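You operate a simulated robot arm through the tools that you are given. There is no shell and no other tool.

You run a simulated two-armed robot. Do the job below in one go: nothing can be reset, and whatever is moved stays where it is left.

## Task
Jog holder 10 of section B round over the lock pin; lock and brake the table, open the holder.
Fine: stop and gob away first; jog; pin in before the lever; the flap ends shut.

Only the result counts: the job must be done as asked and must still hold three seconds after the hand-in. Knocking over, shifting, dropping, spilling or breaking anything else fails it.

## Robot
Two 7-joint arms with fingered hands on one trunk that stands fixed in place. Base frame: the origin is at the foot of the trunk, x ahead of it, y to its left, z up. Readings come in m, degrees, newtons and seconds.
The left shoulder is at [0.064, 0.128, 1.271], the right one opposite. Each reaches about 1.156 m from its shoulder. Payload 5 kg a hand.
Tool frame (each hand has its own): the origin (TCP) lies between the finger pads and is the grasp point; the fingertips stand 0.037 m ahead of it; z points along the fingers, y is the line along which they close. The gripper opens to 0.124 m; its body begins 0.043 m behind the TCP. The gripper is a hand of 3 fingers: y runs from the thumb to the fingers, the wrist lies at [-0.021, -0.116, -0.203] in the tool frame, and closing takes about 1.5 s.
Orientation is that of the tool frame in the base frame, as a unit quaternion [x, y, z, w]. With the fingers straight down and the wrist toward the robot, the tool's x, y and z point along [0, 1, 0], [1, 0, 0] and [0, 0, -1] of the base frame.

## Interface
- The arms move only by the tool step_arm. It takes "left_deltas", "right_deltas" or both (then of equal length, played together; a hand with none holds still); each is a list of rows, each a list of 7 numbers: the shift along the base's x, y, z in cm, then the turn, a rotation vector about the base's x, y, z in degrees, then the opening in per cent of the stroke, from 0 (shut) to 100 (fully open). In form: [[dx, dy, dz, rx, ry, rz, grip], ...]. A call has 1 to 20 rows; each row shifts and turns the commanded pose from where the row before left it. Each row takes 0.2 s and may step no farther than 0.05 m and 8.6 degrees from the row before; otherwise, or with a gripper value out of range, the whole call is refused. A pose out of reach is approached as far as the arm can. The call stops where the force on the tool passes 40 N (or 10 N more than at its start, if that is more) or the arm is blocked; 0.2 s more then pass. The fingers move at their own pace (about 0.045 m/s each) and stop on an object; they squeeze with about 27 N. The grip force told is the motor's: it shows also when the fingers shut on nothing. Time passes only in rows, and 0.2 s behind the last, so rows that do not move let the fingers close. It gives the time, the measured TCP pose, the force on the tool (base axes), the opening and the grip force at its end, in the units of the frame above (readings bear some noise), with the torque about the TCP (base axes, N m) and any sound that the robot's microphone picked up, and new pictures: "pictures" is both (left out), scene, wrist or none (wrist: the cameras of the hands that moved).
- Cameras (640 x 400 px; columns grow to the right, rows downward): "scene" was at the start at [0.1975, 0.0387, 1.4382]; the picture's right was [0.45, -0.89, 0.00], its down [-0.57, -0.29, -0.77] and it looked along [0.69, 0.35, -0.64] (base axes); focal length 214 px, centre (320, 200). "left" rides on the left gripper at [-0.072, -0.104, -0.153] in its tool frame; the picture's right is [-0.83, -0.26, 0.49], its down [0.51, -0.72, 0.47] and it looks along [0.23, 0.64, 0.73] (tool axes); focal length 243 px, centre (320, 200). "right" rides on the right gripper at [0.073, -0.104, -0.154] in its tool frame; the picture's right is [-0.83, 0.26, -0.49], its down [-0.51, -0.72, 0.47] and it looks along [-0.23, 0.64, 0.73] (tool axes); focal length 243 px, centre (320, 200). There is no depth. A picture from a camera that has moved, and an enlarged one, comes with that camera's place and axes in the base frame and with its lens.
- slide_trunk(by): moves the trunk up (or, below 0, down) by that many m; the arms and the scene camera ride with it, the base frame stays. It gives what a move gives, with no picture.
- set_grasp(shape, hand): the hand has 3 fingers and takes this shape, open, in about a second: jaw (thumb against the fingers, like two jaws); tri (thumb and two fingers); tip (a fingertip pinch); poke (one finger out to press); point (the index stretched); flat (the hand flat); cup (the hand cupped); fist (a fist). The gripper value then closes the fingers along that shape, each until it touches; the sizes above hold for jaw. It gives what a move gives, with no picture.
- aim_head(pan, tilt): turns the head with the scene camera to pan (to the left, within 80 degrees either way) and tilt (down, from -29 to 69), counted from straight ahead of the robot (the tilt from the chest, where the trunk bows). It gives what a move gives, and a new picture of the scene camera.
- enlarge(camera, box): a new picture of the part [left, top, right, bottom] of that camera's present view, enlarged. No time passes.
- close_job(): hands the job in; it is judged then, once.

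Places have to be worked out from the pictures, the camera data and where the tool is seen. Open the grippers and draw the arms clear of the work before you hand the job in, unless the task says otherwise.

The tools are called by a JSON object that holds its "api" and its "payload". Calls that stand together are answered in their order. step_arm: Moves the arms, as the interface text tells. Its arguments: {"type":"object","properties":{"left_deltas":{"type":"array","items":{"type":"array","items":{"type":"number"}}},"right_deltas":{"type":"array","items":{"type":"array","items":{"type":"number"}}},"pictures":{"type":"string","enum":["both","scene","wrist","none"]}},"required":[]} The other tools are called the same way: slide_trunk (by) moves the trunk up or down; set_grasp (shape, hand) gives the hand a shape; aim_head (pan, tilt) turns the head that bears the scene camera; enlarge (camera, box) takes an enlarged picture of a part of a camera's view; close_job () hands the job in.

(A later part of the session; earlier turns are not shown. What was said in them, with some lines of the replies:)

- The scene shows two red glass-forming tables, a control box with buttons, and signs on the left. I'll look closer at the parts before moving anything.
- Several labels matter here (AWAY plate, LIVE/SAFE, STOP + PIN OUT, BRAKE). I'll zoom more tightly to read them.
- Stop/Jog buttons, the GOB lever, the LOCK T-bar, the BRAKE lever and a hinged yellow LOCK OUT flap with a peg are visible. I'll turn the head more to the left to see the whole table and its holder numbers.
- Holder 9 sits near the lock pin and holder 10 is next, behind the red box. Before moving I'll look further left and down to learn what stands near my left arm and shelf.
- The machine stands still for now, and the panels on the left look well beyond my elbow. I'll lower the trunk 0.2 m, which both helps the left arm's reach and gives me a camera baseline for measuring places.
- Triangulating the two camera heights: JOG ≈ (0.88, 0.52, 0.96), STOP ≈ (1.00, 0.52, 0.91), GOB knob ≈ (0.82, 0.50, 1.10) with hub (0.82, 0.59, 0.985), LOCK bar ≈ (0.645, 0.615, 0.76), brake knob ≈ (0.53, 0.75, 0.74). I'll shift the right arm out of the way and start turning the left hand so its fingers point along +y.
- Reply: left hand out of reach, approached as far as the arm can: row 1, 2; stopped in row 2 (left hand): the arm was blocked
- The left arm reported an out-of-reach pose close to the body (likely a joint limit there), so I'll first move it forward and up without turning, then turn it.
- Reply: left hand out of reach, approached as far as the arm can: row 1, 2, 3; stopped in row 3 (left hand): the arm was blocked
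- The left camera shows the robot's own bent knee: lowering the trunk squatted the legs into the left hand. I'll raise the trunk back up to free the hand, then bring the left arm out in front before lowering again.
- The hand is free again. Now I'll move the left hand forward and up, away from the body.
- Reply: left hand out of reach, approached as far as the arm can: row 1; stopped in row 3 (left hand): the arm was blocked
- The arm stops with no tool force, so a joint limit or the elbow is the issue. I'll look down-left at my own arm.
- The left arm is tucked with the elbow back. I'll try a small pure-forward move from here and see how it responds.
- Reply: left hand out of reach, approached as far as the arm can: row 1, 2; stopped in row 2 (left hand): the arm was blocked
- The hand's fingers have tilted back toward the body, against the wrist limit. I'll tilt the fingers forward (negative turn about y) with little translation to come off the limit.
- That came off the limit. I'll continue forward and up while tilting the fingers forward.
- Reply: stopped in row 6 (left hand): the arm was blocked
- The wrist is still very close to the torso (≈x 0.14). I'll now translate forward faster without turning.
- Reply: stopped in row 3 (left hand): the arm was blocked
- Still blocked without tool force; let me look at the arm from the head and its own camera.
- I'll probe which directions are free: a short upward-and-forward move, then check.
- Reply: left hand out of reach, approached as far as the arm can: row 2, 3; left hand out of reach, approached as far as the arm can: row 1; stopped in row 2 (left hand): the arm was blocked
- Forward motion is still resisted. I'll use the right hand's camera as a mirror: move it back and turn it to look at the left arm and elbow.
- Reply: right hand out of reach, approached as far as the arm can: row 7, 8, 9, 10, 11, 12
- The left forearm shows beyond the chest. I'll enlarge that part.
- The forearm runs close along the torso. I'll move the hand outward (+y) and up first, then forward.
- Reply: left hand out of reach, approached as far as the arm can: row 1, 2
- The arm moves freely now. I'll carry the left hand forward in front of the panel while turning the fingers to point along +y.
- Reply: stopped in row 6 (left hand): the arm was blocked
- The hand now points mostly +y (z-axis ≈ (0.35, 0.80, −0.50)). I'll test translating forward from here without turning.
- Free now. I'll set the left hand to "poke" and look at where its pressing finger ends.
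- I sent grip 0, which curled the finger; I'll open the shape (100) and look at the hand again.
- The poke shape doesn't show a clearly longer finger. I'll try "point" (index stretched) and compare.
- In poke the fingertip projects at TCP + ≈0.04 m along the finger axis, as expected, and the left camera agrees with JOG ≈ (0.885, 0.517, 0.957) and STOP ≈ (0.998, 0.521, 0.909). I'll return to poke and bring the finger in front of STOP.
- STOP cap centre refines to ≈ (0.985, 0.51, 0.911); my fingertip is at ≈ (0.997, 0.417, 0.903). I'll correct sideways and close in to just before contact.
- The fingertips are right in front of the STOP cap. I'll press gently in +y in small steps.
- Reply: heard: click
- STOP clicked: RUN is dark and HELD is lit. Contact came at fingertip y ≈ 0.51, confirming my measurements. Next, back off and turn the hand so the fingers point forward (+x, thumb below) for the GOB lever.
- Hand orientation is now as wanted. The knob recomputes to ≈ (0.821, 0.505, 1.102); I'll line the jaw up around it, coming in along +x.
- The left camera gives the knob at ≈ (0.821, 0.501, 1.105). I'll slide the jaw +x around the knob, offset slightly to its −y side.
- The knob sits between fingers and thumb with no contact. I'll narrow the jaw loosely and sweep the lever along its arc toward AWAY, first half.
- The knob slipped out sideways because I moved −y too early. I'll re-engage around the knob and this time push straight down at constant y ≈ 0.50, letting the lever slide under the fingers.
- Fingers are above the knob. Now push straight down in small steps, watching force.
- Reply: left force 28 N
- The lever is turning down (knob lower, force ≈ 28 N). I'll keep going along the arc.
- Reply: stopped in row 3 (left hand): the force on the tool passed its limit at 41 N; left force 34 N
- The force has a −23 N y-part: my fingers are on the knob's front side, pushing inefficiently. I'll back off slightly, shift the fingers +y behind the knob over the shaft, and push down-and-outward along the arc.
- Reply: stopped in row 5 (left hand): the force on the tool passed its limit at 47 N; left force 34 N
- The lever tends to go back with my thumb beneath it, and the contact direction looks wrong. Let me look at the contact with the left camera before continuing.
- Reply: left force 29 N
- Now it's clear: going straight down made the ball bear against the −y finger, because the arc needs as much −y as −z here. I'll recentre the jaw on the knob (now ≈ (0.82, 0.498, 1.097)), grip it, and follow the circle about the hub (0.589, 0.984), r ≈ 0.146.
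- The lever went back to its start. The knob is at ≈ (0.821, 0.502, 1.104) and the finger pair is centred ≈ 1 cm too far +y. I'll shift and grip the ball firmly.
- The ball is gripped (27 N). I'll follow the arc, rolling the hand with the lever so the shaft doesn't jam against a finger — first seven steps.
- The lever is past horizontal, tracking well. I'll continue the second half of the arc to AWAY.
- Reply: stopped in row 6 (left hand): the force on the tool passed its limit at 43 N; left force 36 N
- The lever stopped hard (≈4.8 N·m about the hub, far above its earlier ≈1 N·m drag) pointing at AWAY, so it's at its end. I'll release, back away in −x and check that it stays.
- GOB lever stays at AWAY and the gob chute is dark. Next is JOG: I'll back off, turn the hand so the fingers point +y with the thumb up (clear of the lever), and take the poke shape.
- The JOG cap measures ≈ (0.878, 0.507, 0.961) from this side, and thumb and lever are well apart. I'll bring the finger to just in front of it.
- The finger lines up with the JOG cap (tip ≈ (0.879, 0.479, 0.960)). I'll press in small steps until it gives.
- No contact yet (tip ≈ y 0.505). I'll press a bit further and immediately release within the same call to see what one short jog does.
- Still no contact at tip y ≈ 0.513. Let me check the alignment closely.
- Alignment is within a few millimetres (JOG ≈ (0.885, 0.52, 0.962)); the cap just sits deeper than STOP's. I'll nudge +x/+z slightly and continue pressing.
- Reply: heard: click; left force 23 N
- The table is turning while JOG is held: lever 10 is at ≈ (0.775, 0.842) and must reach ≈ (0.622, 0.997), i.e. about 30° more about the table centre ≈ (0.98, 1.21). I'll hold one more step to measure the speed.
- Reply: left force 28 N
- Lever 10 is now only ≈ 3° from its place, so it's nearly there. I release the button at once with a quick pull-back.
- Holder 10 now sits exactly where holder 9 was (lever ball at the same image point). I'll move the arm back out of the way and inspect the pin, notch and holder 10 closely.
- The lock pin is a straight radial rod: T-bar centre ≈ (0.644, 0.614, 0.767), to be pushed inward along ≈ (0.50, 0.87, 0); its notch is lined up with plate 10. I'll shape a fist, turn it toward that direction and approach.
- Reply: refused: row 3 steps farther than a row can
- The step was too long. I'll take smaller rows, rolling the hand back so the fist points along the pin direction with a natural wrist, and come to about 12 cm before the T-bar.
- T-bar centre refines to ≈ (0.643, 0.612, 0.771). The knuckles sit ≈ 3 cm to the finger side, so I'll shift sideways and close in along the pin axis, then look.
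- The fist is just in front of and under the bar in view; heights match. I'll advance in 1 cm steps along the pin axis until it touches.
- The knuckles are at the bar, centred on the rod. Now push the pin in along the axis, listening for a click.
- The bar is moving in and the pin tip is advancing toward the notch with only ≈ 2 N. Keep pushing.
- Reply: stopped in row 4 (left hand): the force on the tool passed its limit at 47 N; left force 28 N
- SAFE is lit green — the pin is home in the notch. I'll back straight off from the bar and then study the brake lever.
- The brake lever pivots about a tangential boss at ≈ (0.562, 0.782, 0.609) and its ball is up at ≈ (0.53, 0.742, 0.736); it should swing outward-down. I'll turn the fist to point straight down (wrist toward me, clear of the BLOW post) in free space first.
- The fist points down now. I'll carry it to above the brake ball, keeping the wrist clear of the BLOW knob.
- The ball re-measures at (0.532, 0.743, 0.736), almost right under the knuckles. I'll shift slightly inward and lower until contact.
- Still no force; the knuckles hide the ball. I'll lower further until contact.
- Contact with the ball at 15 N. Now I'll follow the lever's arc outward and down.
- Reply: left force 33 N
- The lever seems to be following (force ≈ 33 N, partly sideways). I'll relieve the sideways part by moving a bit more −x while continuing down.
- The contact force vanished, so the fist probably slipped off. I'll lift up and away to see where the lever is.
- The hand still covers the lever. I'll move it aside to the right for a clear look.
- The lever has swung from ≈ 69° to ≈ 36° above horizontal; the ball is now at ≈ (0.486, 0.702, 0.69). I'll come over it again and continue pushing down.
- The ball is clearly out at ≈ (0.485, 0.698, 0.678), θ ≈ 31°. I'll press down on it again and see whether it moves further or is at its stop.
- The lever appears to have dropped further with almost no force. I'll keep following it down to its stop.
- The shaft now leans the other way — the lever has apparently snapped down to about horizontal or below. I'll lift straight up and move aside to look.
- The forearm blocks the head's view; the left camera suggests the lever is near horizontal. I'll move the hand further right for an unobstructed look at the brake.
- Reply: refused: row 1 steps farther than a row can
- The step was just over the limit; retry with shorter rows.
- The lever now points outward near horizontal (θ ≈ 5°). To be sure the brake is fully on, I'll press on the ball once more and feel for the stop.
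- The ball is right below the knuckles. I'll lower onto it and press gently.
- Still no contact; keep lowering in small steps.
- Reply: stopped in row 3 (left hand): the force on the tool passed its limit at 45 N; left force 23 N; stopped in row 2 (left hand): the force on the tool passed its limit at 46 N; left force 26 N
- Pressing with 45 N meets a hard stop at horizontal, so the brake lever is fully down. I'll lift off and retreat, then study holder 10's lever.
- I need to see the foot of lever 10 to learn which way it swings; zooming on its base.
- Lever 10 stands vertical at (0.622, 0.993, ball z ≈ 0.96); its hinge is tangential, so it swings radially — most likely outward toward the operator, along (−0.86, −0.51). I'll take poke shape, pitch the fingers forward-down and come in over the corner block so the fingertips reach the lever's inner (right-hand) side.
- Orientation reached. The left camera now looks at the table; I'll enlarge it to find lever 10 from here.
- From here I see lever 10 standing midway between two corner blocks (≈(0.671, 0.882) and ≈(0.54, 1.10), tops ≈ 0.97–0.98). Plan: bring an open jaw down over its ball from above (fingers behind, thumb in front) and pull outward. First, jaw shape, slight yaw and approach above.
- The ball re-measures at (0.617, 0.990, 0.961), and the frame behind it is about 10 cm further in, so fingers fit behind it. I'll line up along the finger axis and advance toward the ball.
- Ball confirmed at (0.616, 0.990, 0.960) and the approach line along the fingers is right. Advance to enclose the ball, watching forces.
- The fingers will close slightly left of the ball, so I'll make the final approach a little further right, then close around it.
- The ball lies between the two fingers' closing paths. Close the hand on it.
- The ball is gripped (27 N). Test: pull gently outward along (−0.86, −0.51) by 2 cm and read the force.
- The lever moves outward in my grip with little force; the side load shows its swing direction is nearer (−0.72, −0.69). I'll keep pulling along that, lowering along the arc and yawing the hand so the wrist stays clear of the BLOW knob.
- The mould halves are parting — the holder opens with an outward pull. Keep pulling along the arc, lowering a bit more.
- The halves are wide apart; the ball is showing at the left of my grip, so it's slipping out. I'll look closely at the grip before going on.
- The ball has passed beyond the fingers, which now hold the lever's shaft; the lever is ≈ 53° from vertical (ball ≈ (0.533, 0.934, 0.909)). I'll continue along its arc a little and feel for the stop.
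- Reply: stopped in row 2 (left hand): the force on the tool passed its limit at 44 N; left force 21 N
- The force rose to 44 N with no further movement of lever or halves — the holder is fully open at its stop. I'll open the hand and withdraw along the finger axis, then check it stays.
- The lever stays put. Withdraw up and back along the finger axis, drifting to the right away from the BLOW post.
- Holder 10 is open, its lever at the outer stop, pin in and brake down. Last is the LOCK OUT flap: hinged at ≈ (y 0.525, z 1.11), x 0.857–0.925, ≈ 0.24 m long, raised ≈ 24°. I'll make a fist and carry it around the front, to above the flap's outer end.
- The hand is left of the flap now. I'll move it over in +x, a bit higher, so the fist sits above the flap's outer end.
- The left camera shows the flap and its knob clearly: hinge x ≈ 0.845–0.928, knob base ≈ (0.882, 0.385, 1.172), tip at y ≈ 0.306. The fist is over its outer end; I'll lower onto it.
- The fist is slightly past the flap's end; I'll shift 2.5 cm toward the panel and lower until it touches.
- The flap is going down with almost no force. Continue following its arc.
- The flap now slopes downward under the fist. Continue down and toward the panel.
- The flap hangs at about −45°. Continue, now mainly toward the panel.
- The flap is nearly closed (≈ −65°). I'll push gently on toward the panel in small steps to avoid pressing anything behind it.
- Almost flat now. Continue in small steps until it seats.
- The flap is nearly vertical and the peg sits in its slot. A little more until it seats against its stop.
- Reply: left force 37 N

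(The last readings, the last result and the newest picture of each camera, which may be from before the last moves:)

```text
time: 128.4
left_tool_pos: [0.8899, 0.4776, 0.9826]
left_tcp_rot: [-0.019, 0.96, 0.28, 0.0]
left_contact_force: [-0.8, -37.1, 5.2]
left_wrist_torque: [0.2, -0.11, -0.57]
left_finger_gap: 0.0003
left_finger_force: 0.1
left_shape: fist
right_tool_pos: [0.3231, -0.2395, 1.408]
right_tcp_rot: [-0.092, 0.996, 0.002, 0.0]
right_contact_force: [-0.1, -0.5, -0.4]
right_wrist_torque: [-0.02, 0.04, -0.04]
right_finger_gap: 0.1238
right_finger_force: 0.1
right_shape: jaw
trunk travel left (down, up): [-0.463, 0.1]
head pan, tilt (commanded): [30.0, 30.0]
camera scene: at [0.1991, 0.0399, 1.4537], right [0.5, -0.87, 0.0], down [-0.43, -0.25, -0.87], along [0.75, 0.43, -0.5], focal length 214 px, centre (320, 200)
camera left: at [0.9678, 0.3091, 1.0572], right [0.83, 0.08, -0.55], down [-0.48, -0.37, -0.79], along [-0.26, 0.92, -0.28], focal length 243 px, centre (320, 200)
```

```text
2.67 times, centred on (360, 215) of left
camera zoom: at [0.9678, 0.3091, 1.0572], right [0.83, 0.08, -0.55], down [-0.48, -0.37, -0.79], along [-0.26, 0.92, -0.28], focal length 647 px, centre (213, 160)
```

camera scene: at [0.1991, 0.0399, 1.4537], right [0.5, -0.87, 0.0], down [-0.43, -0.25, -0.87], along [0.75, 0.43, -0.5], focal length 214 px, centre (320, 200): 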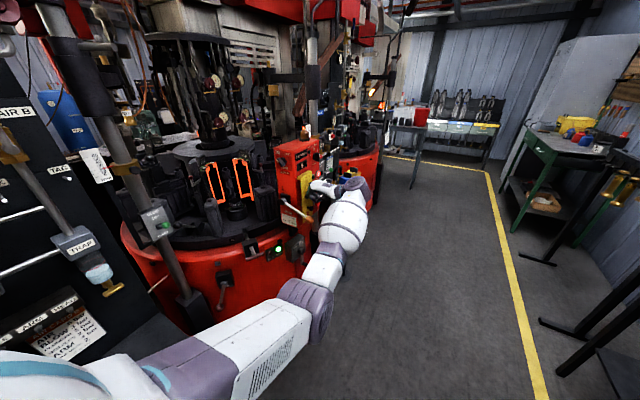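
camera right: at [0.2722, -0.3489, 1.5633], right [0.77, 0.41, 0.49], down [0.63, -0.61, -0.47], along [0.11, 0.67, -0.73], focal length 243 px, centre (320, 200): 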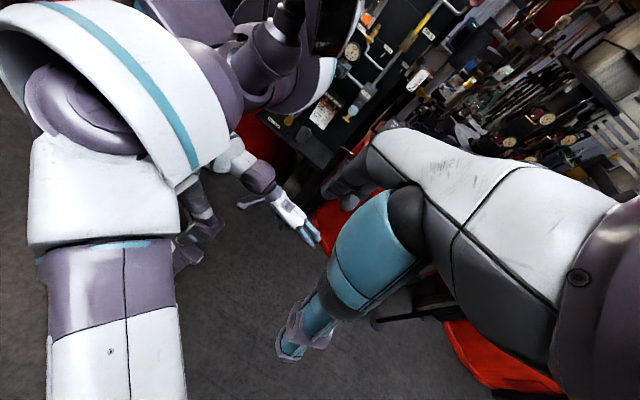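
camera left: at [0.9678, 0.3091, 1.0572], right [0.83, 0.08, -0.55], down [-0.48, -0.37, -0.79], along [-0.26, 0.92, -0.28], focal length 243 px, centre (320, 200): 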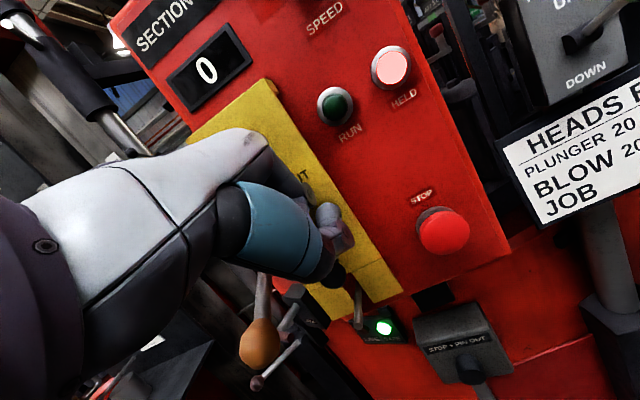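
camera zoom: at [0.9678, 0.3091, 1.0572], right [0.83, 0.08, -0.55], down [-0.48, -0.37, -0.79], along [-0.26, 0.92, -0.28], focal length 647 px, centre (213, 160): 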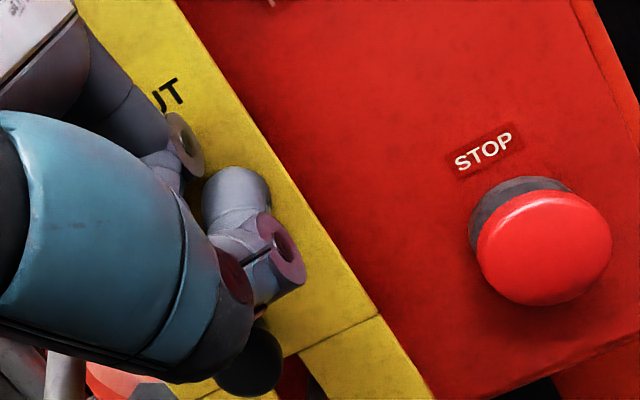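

The flap is seated (37 N reaction, no further travel), with SAFE still lit. I'll back away and verify the final state of everything.

{"api": "step_arm", "payload": {"left_deltas": [[0, -1.5, 0.3, 0, 0, 0, 100], [0, -3, 0.5, 0, 0, 0, 100], [0, -4, 0.5, 0, 0, 0, 100], [-1, -4.5, 0.5, 0, 0, 0, 100], [-3.5, -3, 0, 0, 0, 0, 100], [-4.5, -1, 0, 0, 0, 0, 100], [-4.5, -1, 0, 0, 0, 0, 100], [-4.5, -1, 0, 0, 0, 0, 100]], "pictures": "scene"}}

{"api": "set_grasp", "payload": {"shape": "jaw", "hand": "left"}}

{"api": "aim_head", "payload": {"pan": 40, "tilt": 36}}

{"api": "enlarge", "payload": {"camera": "scene", "box": [280, 110, 408, 190]}}

{"api": "enlarge", "payload": {"camera": "scene", "box": [200, 110, 328, 190]}}

{"api": "enlarge", "payload": {"camera": "scene", "box": [240, 180, 368, 260]}}

```text
time: 130.2
left_tool_pos: [0.7084, 0.2896, 1.0003]
left_tcp_rot: [-0.021, 0.96, 0.279, 0.0]
left_contact_force: [-0.2, 0.4, 1.3]
left_wrist_torque: [0.0, -0.02, -0.04]
left_finger_gap: 0.0
left_finger_force: 0.1
left_shape: fist
right_tool_pos: [0.3237, -0.236, 1.4097]
right_tcp_rot: [-0.092, 0.996, 0.0, 0.0]
right_contact_force: [0.2, -1.6, -0.3]
right_wrist_torque: [-0.01, -0.04, -0.02]
right_finger_gap: 0.1239
right_finger_force: 0.1
right_shape: jaw
trunk travel left (down, up): [-0.463, 0.1]
head pan, tilt (commanded): [30.0, 30.0]
camera scene: at [0.1982, 0.0445, 1.4537], right [0.5, -0.87, 0.0], down [-0.43, -0.25, -0.87], along [0.75, 0.43, -0.5], focal length 214 px, centre (320, 200)
```

scene: 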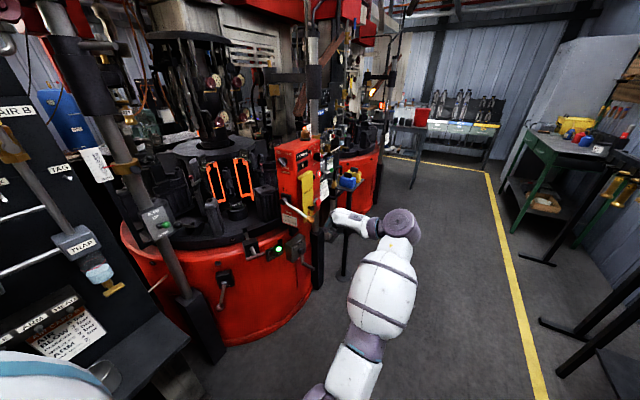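

```text
time: 131.1
left_tool_pos: [0.7109, 0.2908, 1.0005]
left_tcp_rot: [-0.021, 0.96, 0.278, -0.001]
left_contact_force: [-0.6, 0.2, 0.2]
left_wrist_torque: [0.0, -0.01, 0.02]
left_finger_gap: 0.1234
left_finger_force: 0.0
left_shape: jaw
right_tool_pos: [0.324, -0.2351, 1.4088]
right_tcp_rot: [-0.092, 0.996, 0.001, -0.001]
right_contact_force: [-0.3, -0.6, -0.9]
right_wrist_torque: [0.0, -0.04, 0.01]
right_finger_gap: 0.124
right_finger_force: 0.1
right_shape: jaw
trunk travel left (down, up): [-0.463, 0.1]
head pan, tilt (commanded): [30.0, 30.0]
```

```text
time: 131.8
left_tool_pos: [0.7097, 0.2906, 0.9994]
left_tcp_rot: [-0.022, 0.96, 0.278, -0.001]
left_contact_force: [0.2, 0.2, -0.7]
left_wrist_torque: [0.0, 0.01, 0.01]
left_finger_gap: 0.1236
left_finger_force: 0.1
left_shape: jaw
right_tool_pos: [0.3251, -0.2344, 1.4094]
right_tcp_rot: [-0.092, 0.996, 0.001, -0.001]
right_contact_force: [0.0, 0.7, 0.9]
right_wrist_torque: [0.03, -0.03, 0.02]
right_finger_gap: 0.124
right_finger_force: 0.1
right_shape: jaw
trunk travel left (down, up): [-0.463, 0.1]
head pan, tilt (commanded): [40.0, 36.0]
camera scene: at [0.1885, 0.0564, 1.444], right [0.64, -0.77, 0.0], down [-0.45, -0.38, -0.81], along [0.62, 0.52, -0.59], focal length 214 px, centre (320, 200)
```

scene: 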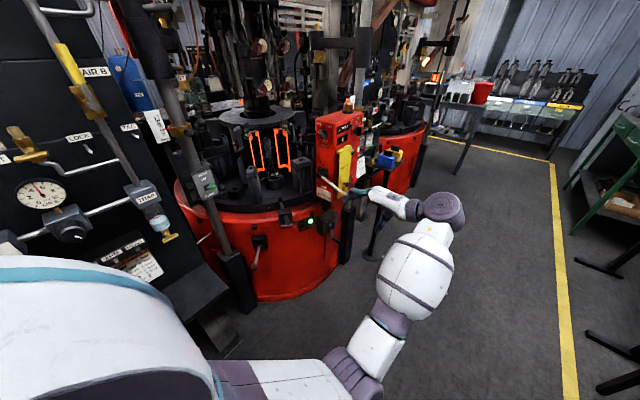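

```text
5.00 times, centred on (344, 150) of scene
camera zoom: at [0.1885, 0.0564, 1.444], right [0.64, -0.77, 0.0], down [-0.45, -0.38, -0.81], along [0.62, 0.52, -0.59], focal length 1072 px, centre (200, 450)
```

zoom: 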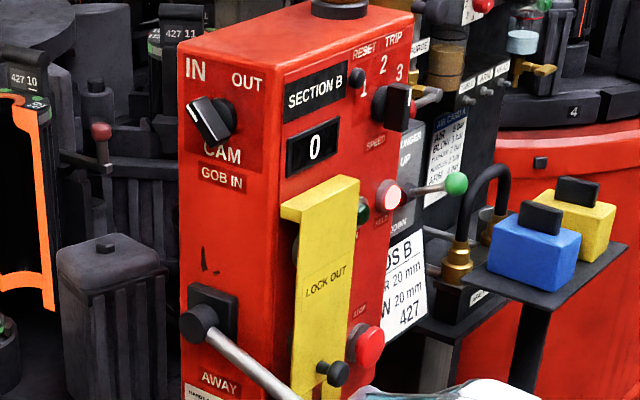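

```text
5.00 times, centred on (264, 150) of scene
camera zoom: at [0.1885, 0.0564, 1.444], right [0.64, -0.77, 0.0], down [-0.45, -0.38, -0.81], along [0.62, 0.52, -0.59], focal length 1072 px, centre (600, 450)
```

zoom: 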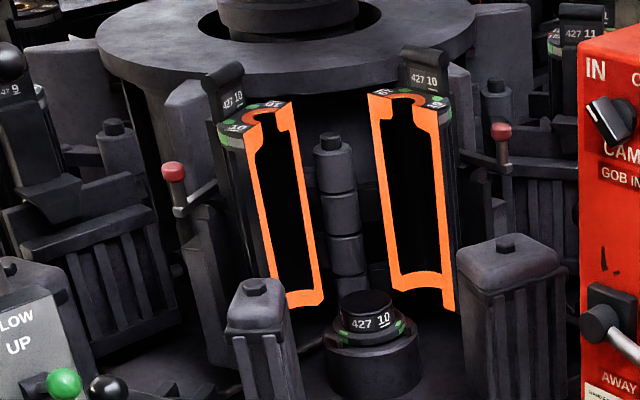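

```text
5.00 times, centred on (304, 220) of scene
camera zoom: at [0.1885, 0.0564, 1.444], right [0.64, -0.77, 0.0], down [-0.45, -0.38, -0.81], along [0.62, 0.52, -0.59], focal length 1072 px, centre (400, 100)
```

zoom: 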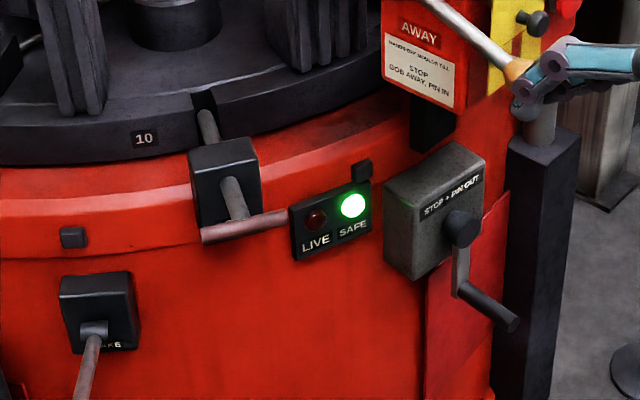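

Everything reads right: HELD lit, lever at AWAY, flap hanging shut over the peg, SAFE lit with pin in notch 10, brake down, holder 10 open. I'll draw the left arm well clear with its hand open.

{"api": "step_arm", "payload": {"left_deltas": [[-3, -2, 0, 0, 0, 0, 100], [-4, -1.5, 0, 0, 0, 0, 100], [-4, -1, 0, 0, 0, 0, 100], [-4, -0.5, 0, 0, 0, 0, 100], [-4, 0, 0, 0, 0, 0, 100]], "pictures": "scene"}}

{"api": "enlarge", "payload": {"camera": "scene", "box": [280, 110, 408, 190]}}

{"api": "enlarge", "payload": {"camera": "scene", "box": [180, 150, 308, 230]}}

{"api": "enlarge", "payload": {"camera": "scene", "box": [240, 190, 368, 270]}}

```text
time: 133.0
left_tool_pos: [0.5157, 0.2447, 1.0]
left_tcp_rot: [-0.022, 0.96, 0.278, -0.001]
left_contact_force: [-0.6, 0.0, -0.1]
left_wrist_torque: [0.03, 0.01, -0.01]
left_finger_gap: 0.1237
left_finger_force: 0.0
left_shape: jaw
right_tool_pos: [0.3221, -0.2347, 1.4086]
right_tcp_rot: [-0.093, 0.996, 0.0, 0.0]
right_contact_force: [0.1, 0.2, -0.8]
right_wrist_torque: [0.01, -0.05, 0.04]
right_finger_gap: 0.1238
right_finger_force: 0.1
right_shape: jaw
trunk travel left (down, up): [-0.463, 0.1]
head pan, tilt (commanded): [40.0, 36.0]
camera scene: at [0.1872, 0.0567, 1.4442], right [0.64, -0.77, 0.0], down [-0.45, -0.38, -0.81], along [0.62, 0.52, -0.59], focal length 214 px, centre (320, 200)
```

scene: 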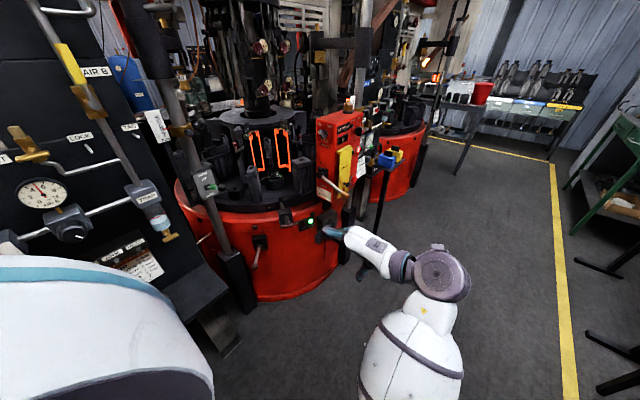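

```text
5.00 times, centred on (344, 150) of scene
camera zoom: at [0.1872, 0.0567, 1.4442], right [0.64, -0.77, 0.0], down [-0.45, -0.38, -0.81], along [0.62, 0.52, -0.59], focal length 1072 px, centre (200, 450)
```

zoom: 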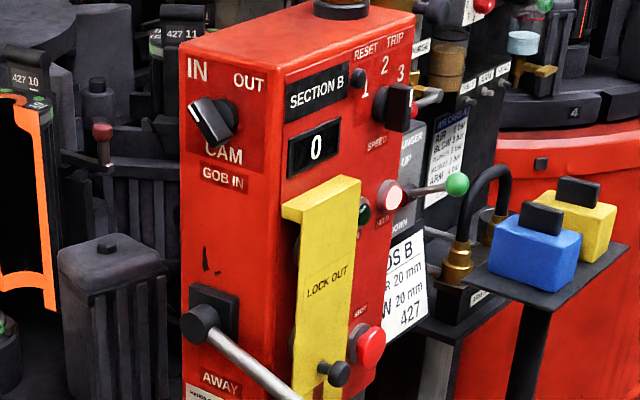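

```text
5.00 times, centred on (244, 190) of scene
camera zoom: at [0.1872, 0.0567, 1.4442], right [0.64, -0.77, 0.0], down [-0.45, -0.38, -0.81], along [0.62, 0.52, -0.59], focal length 1072 px, centre (700, 250)
```

zoom: 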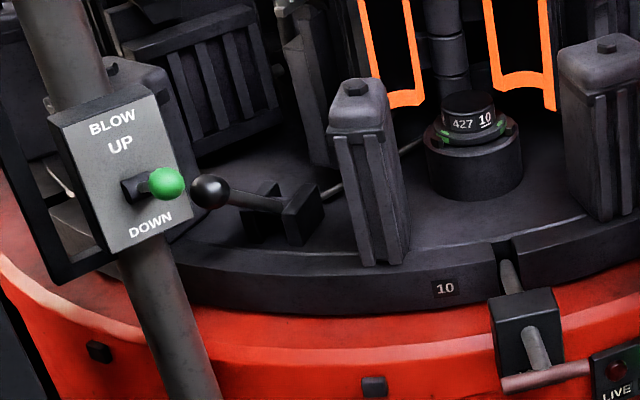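

```text
5.00 times, centred on (304, 230) of scene
camera zoom: at [0.1872, 0.0567, 1.4442], right [0.64, -0.77, 0.0], down [-0.45, -0.38, -0.81], along [0.62, 0.52, -0.59], focal length 1072 px, centre (400, 50)
```

zoom: 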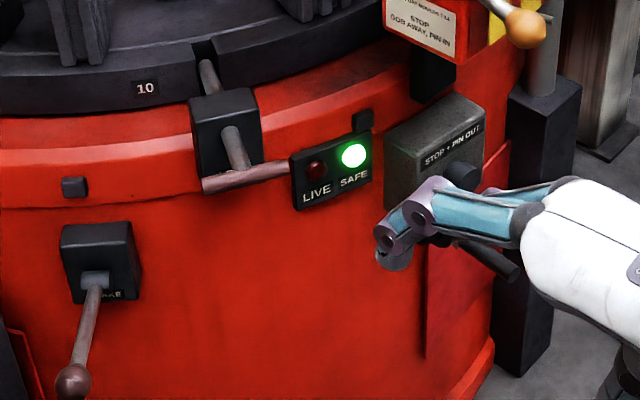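

All states hold: HELD on, gob AWAY, table locked at 10 (SAFE lit), brake down, holder 10 open, flap shut, both hands open and clear. I hand the job in.

{"api": "close_job", "payload": {}}

```text
The job is handed in.
```

I've handed the job in: holder 10 of section B is over the lock pin, the table is locked and braked, and the holder is open. The hand-in came back with no verdict, so I can't tell you yet whether it passed.

The order I followed, and how each part looked when I last checked:

1. **Stop:** I pressed STOP. RUN went dark and HELD lit.
2. **Gob:** I swung the gob lever down to AWAY, and it stayed there.
3. **Jog:** I held JOG until holder 10 came round. Its notch stopped over the pin.
4. **Lock:** I pushed the pin into the notch before touching the brake or the holder lever. The lamp changed from LIVE to SAFE.
5. **Brake:** I pulled the brake lever down. It met a hard stop.
6. **Holder:** I pulled lever 10 outward to its stop, and the two mould halves are apart.
7. **Flap:** I folded the yellow LOCK OUT flap down over its peg, and it stays shut.

Neither the brake lever nor lever 10 shows which way is "on" or "open". I took the brake as on when down because it stood up while the machine was running. I took lever 10 as open because pulling it parted the mould halves.

Early on, lowering the trunk bent the robot's left knee into its own left hand. I raised the trunk again and nothing else was touched. Both hands are open; the left is drawn back from the machine and the right was never near it.
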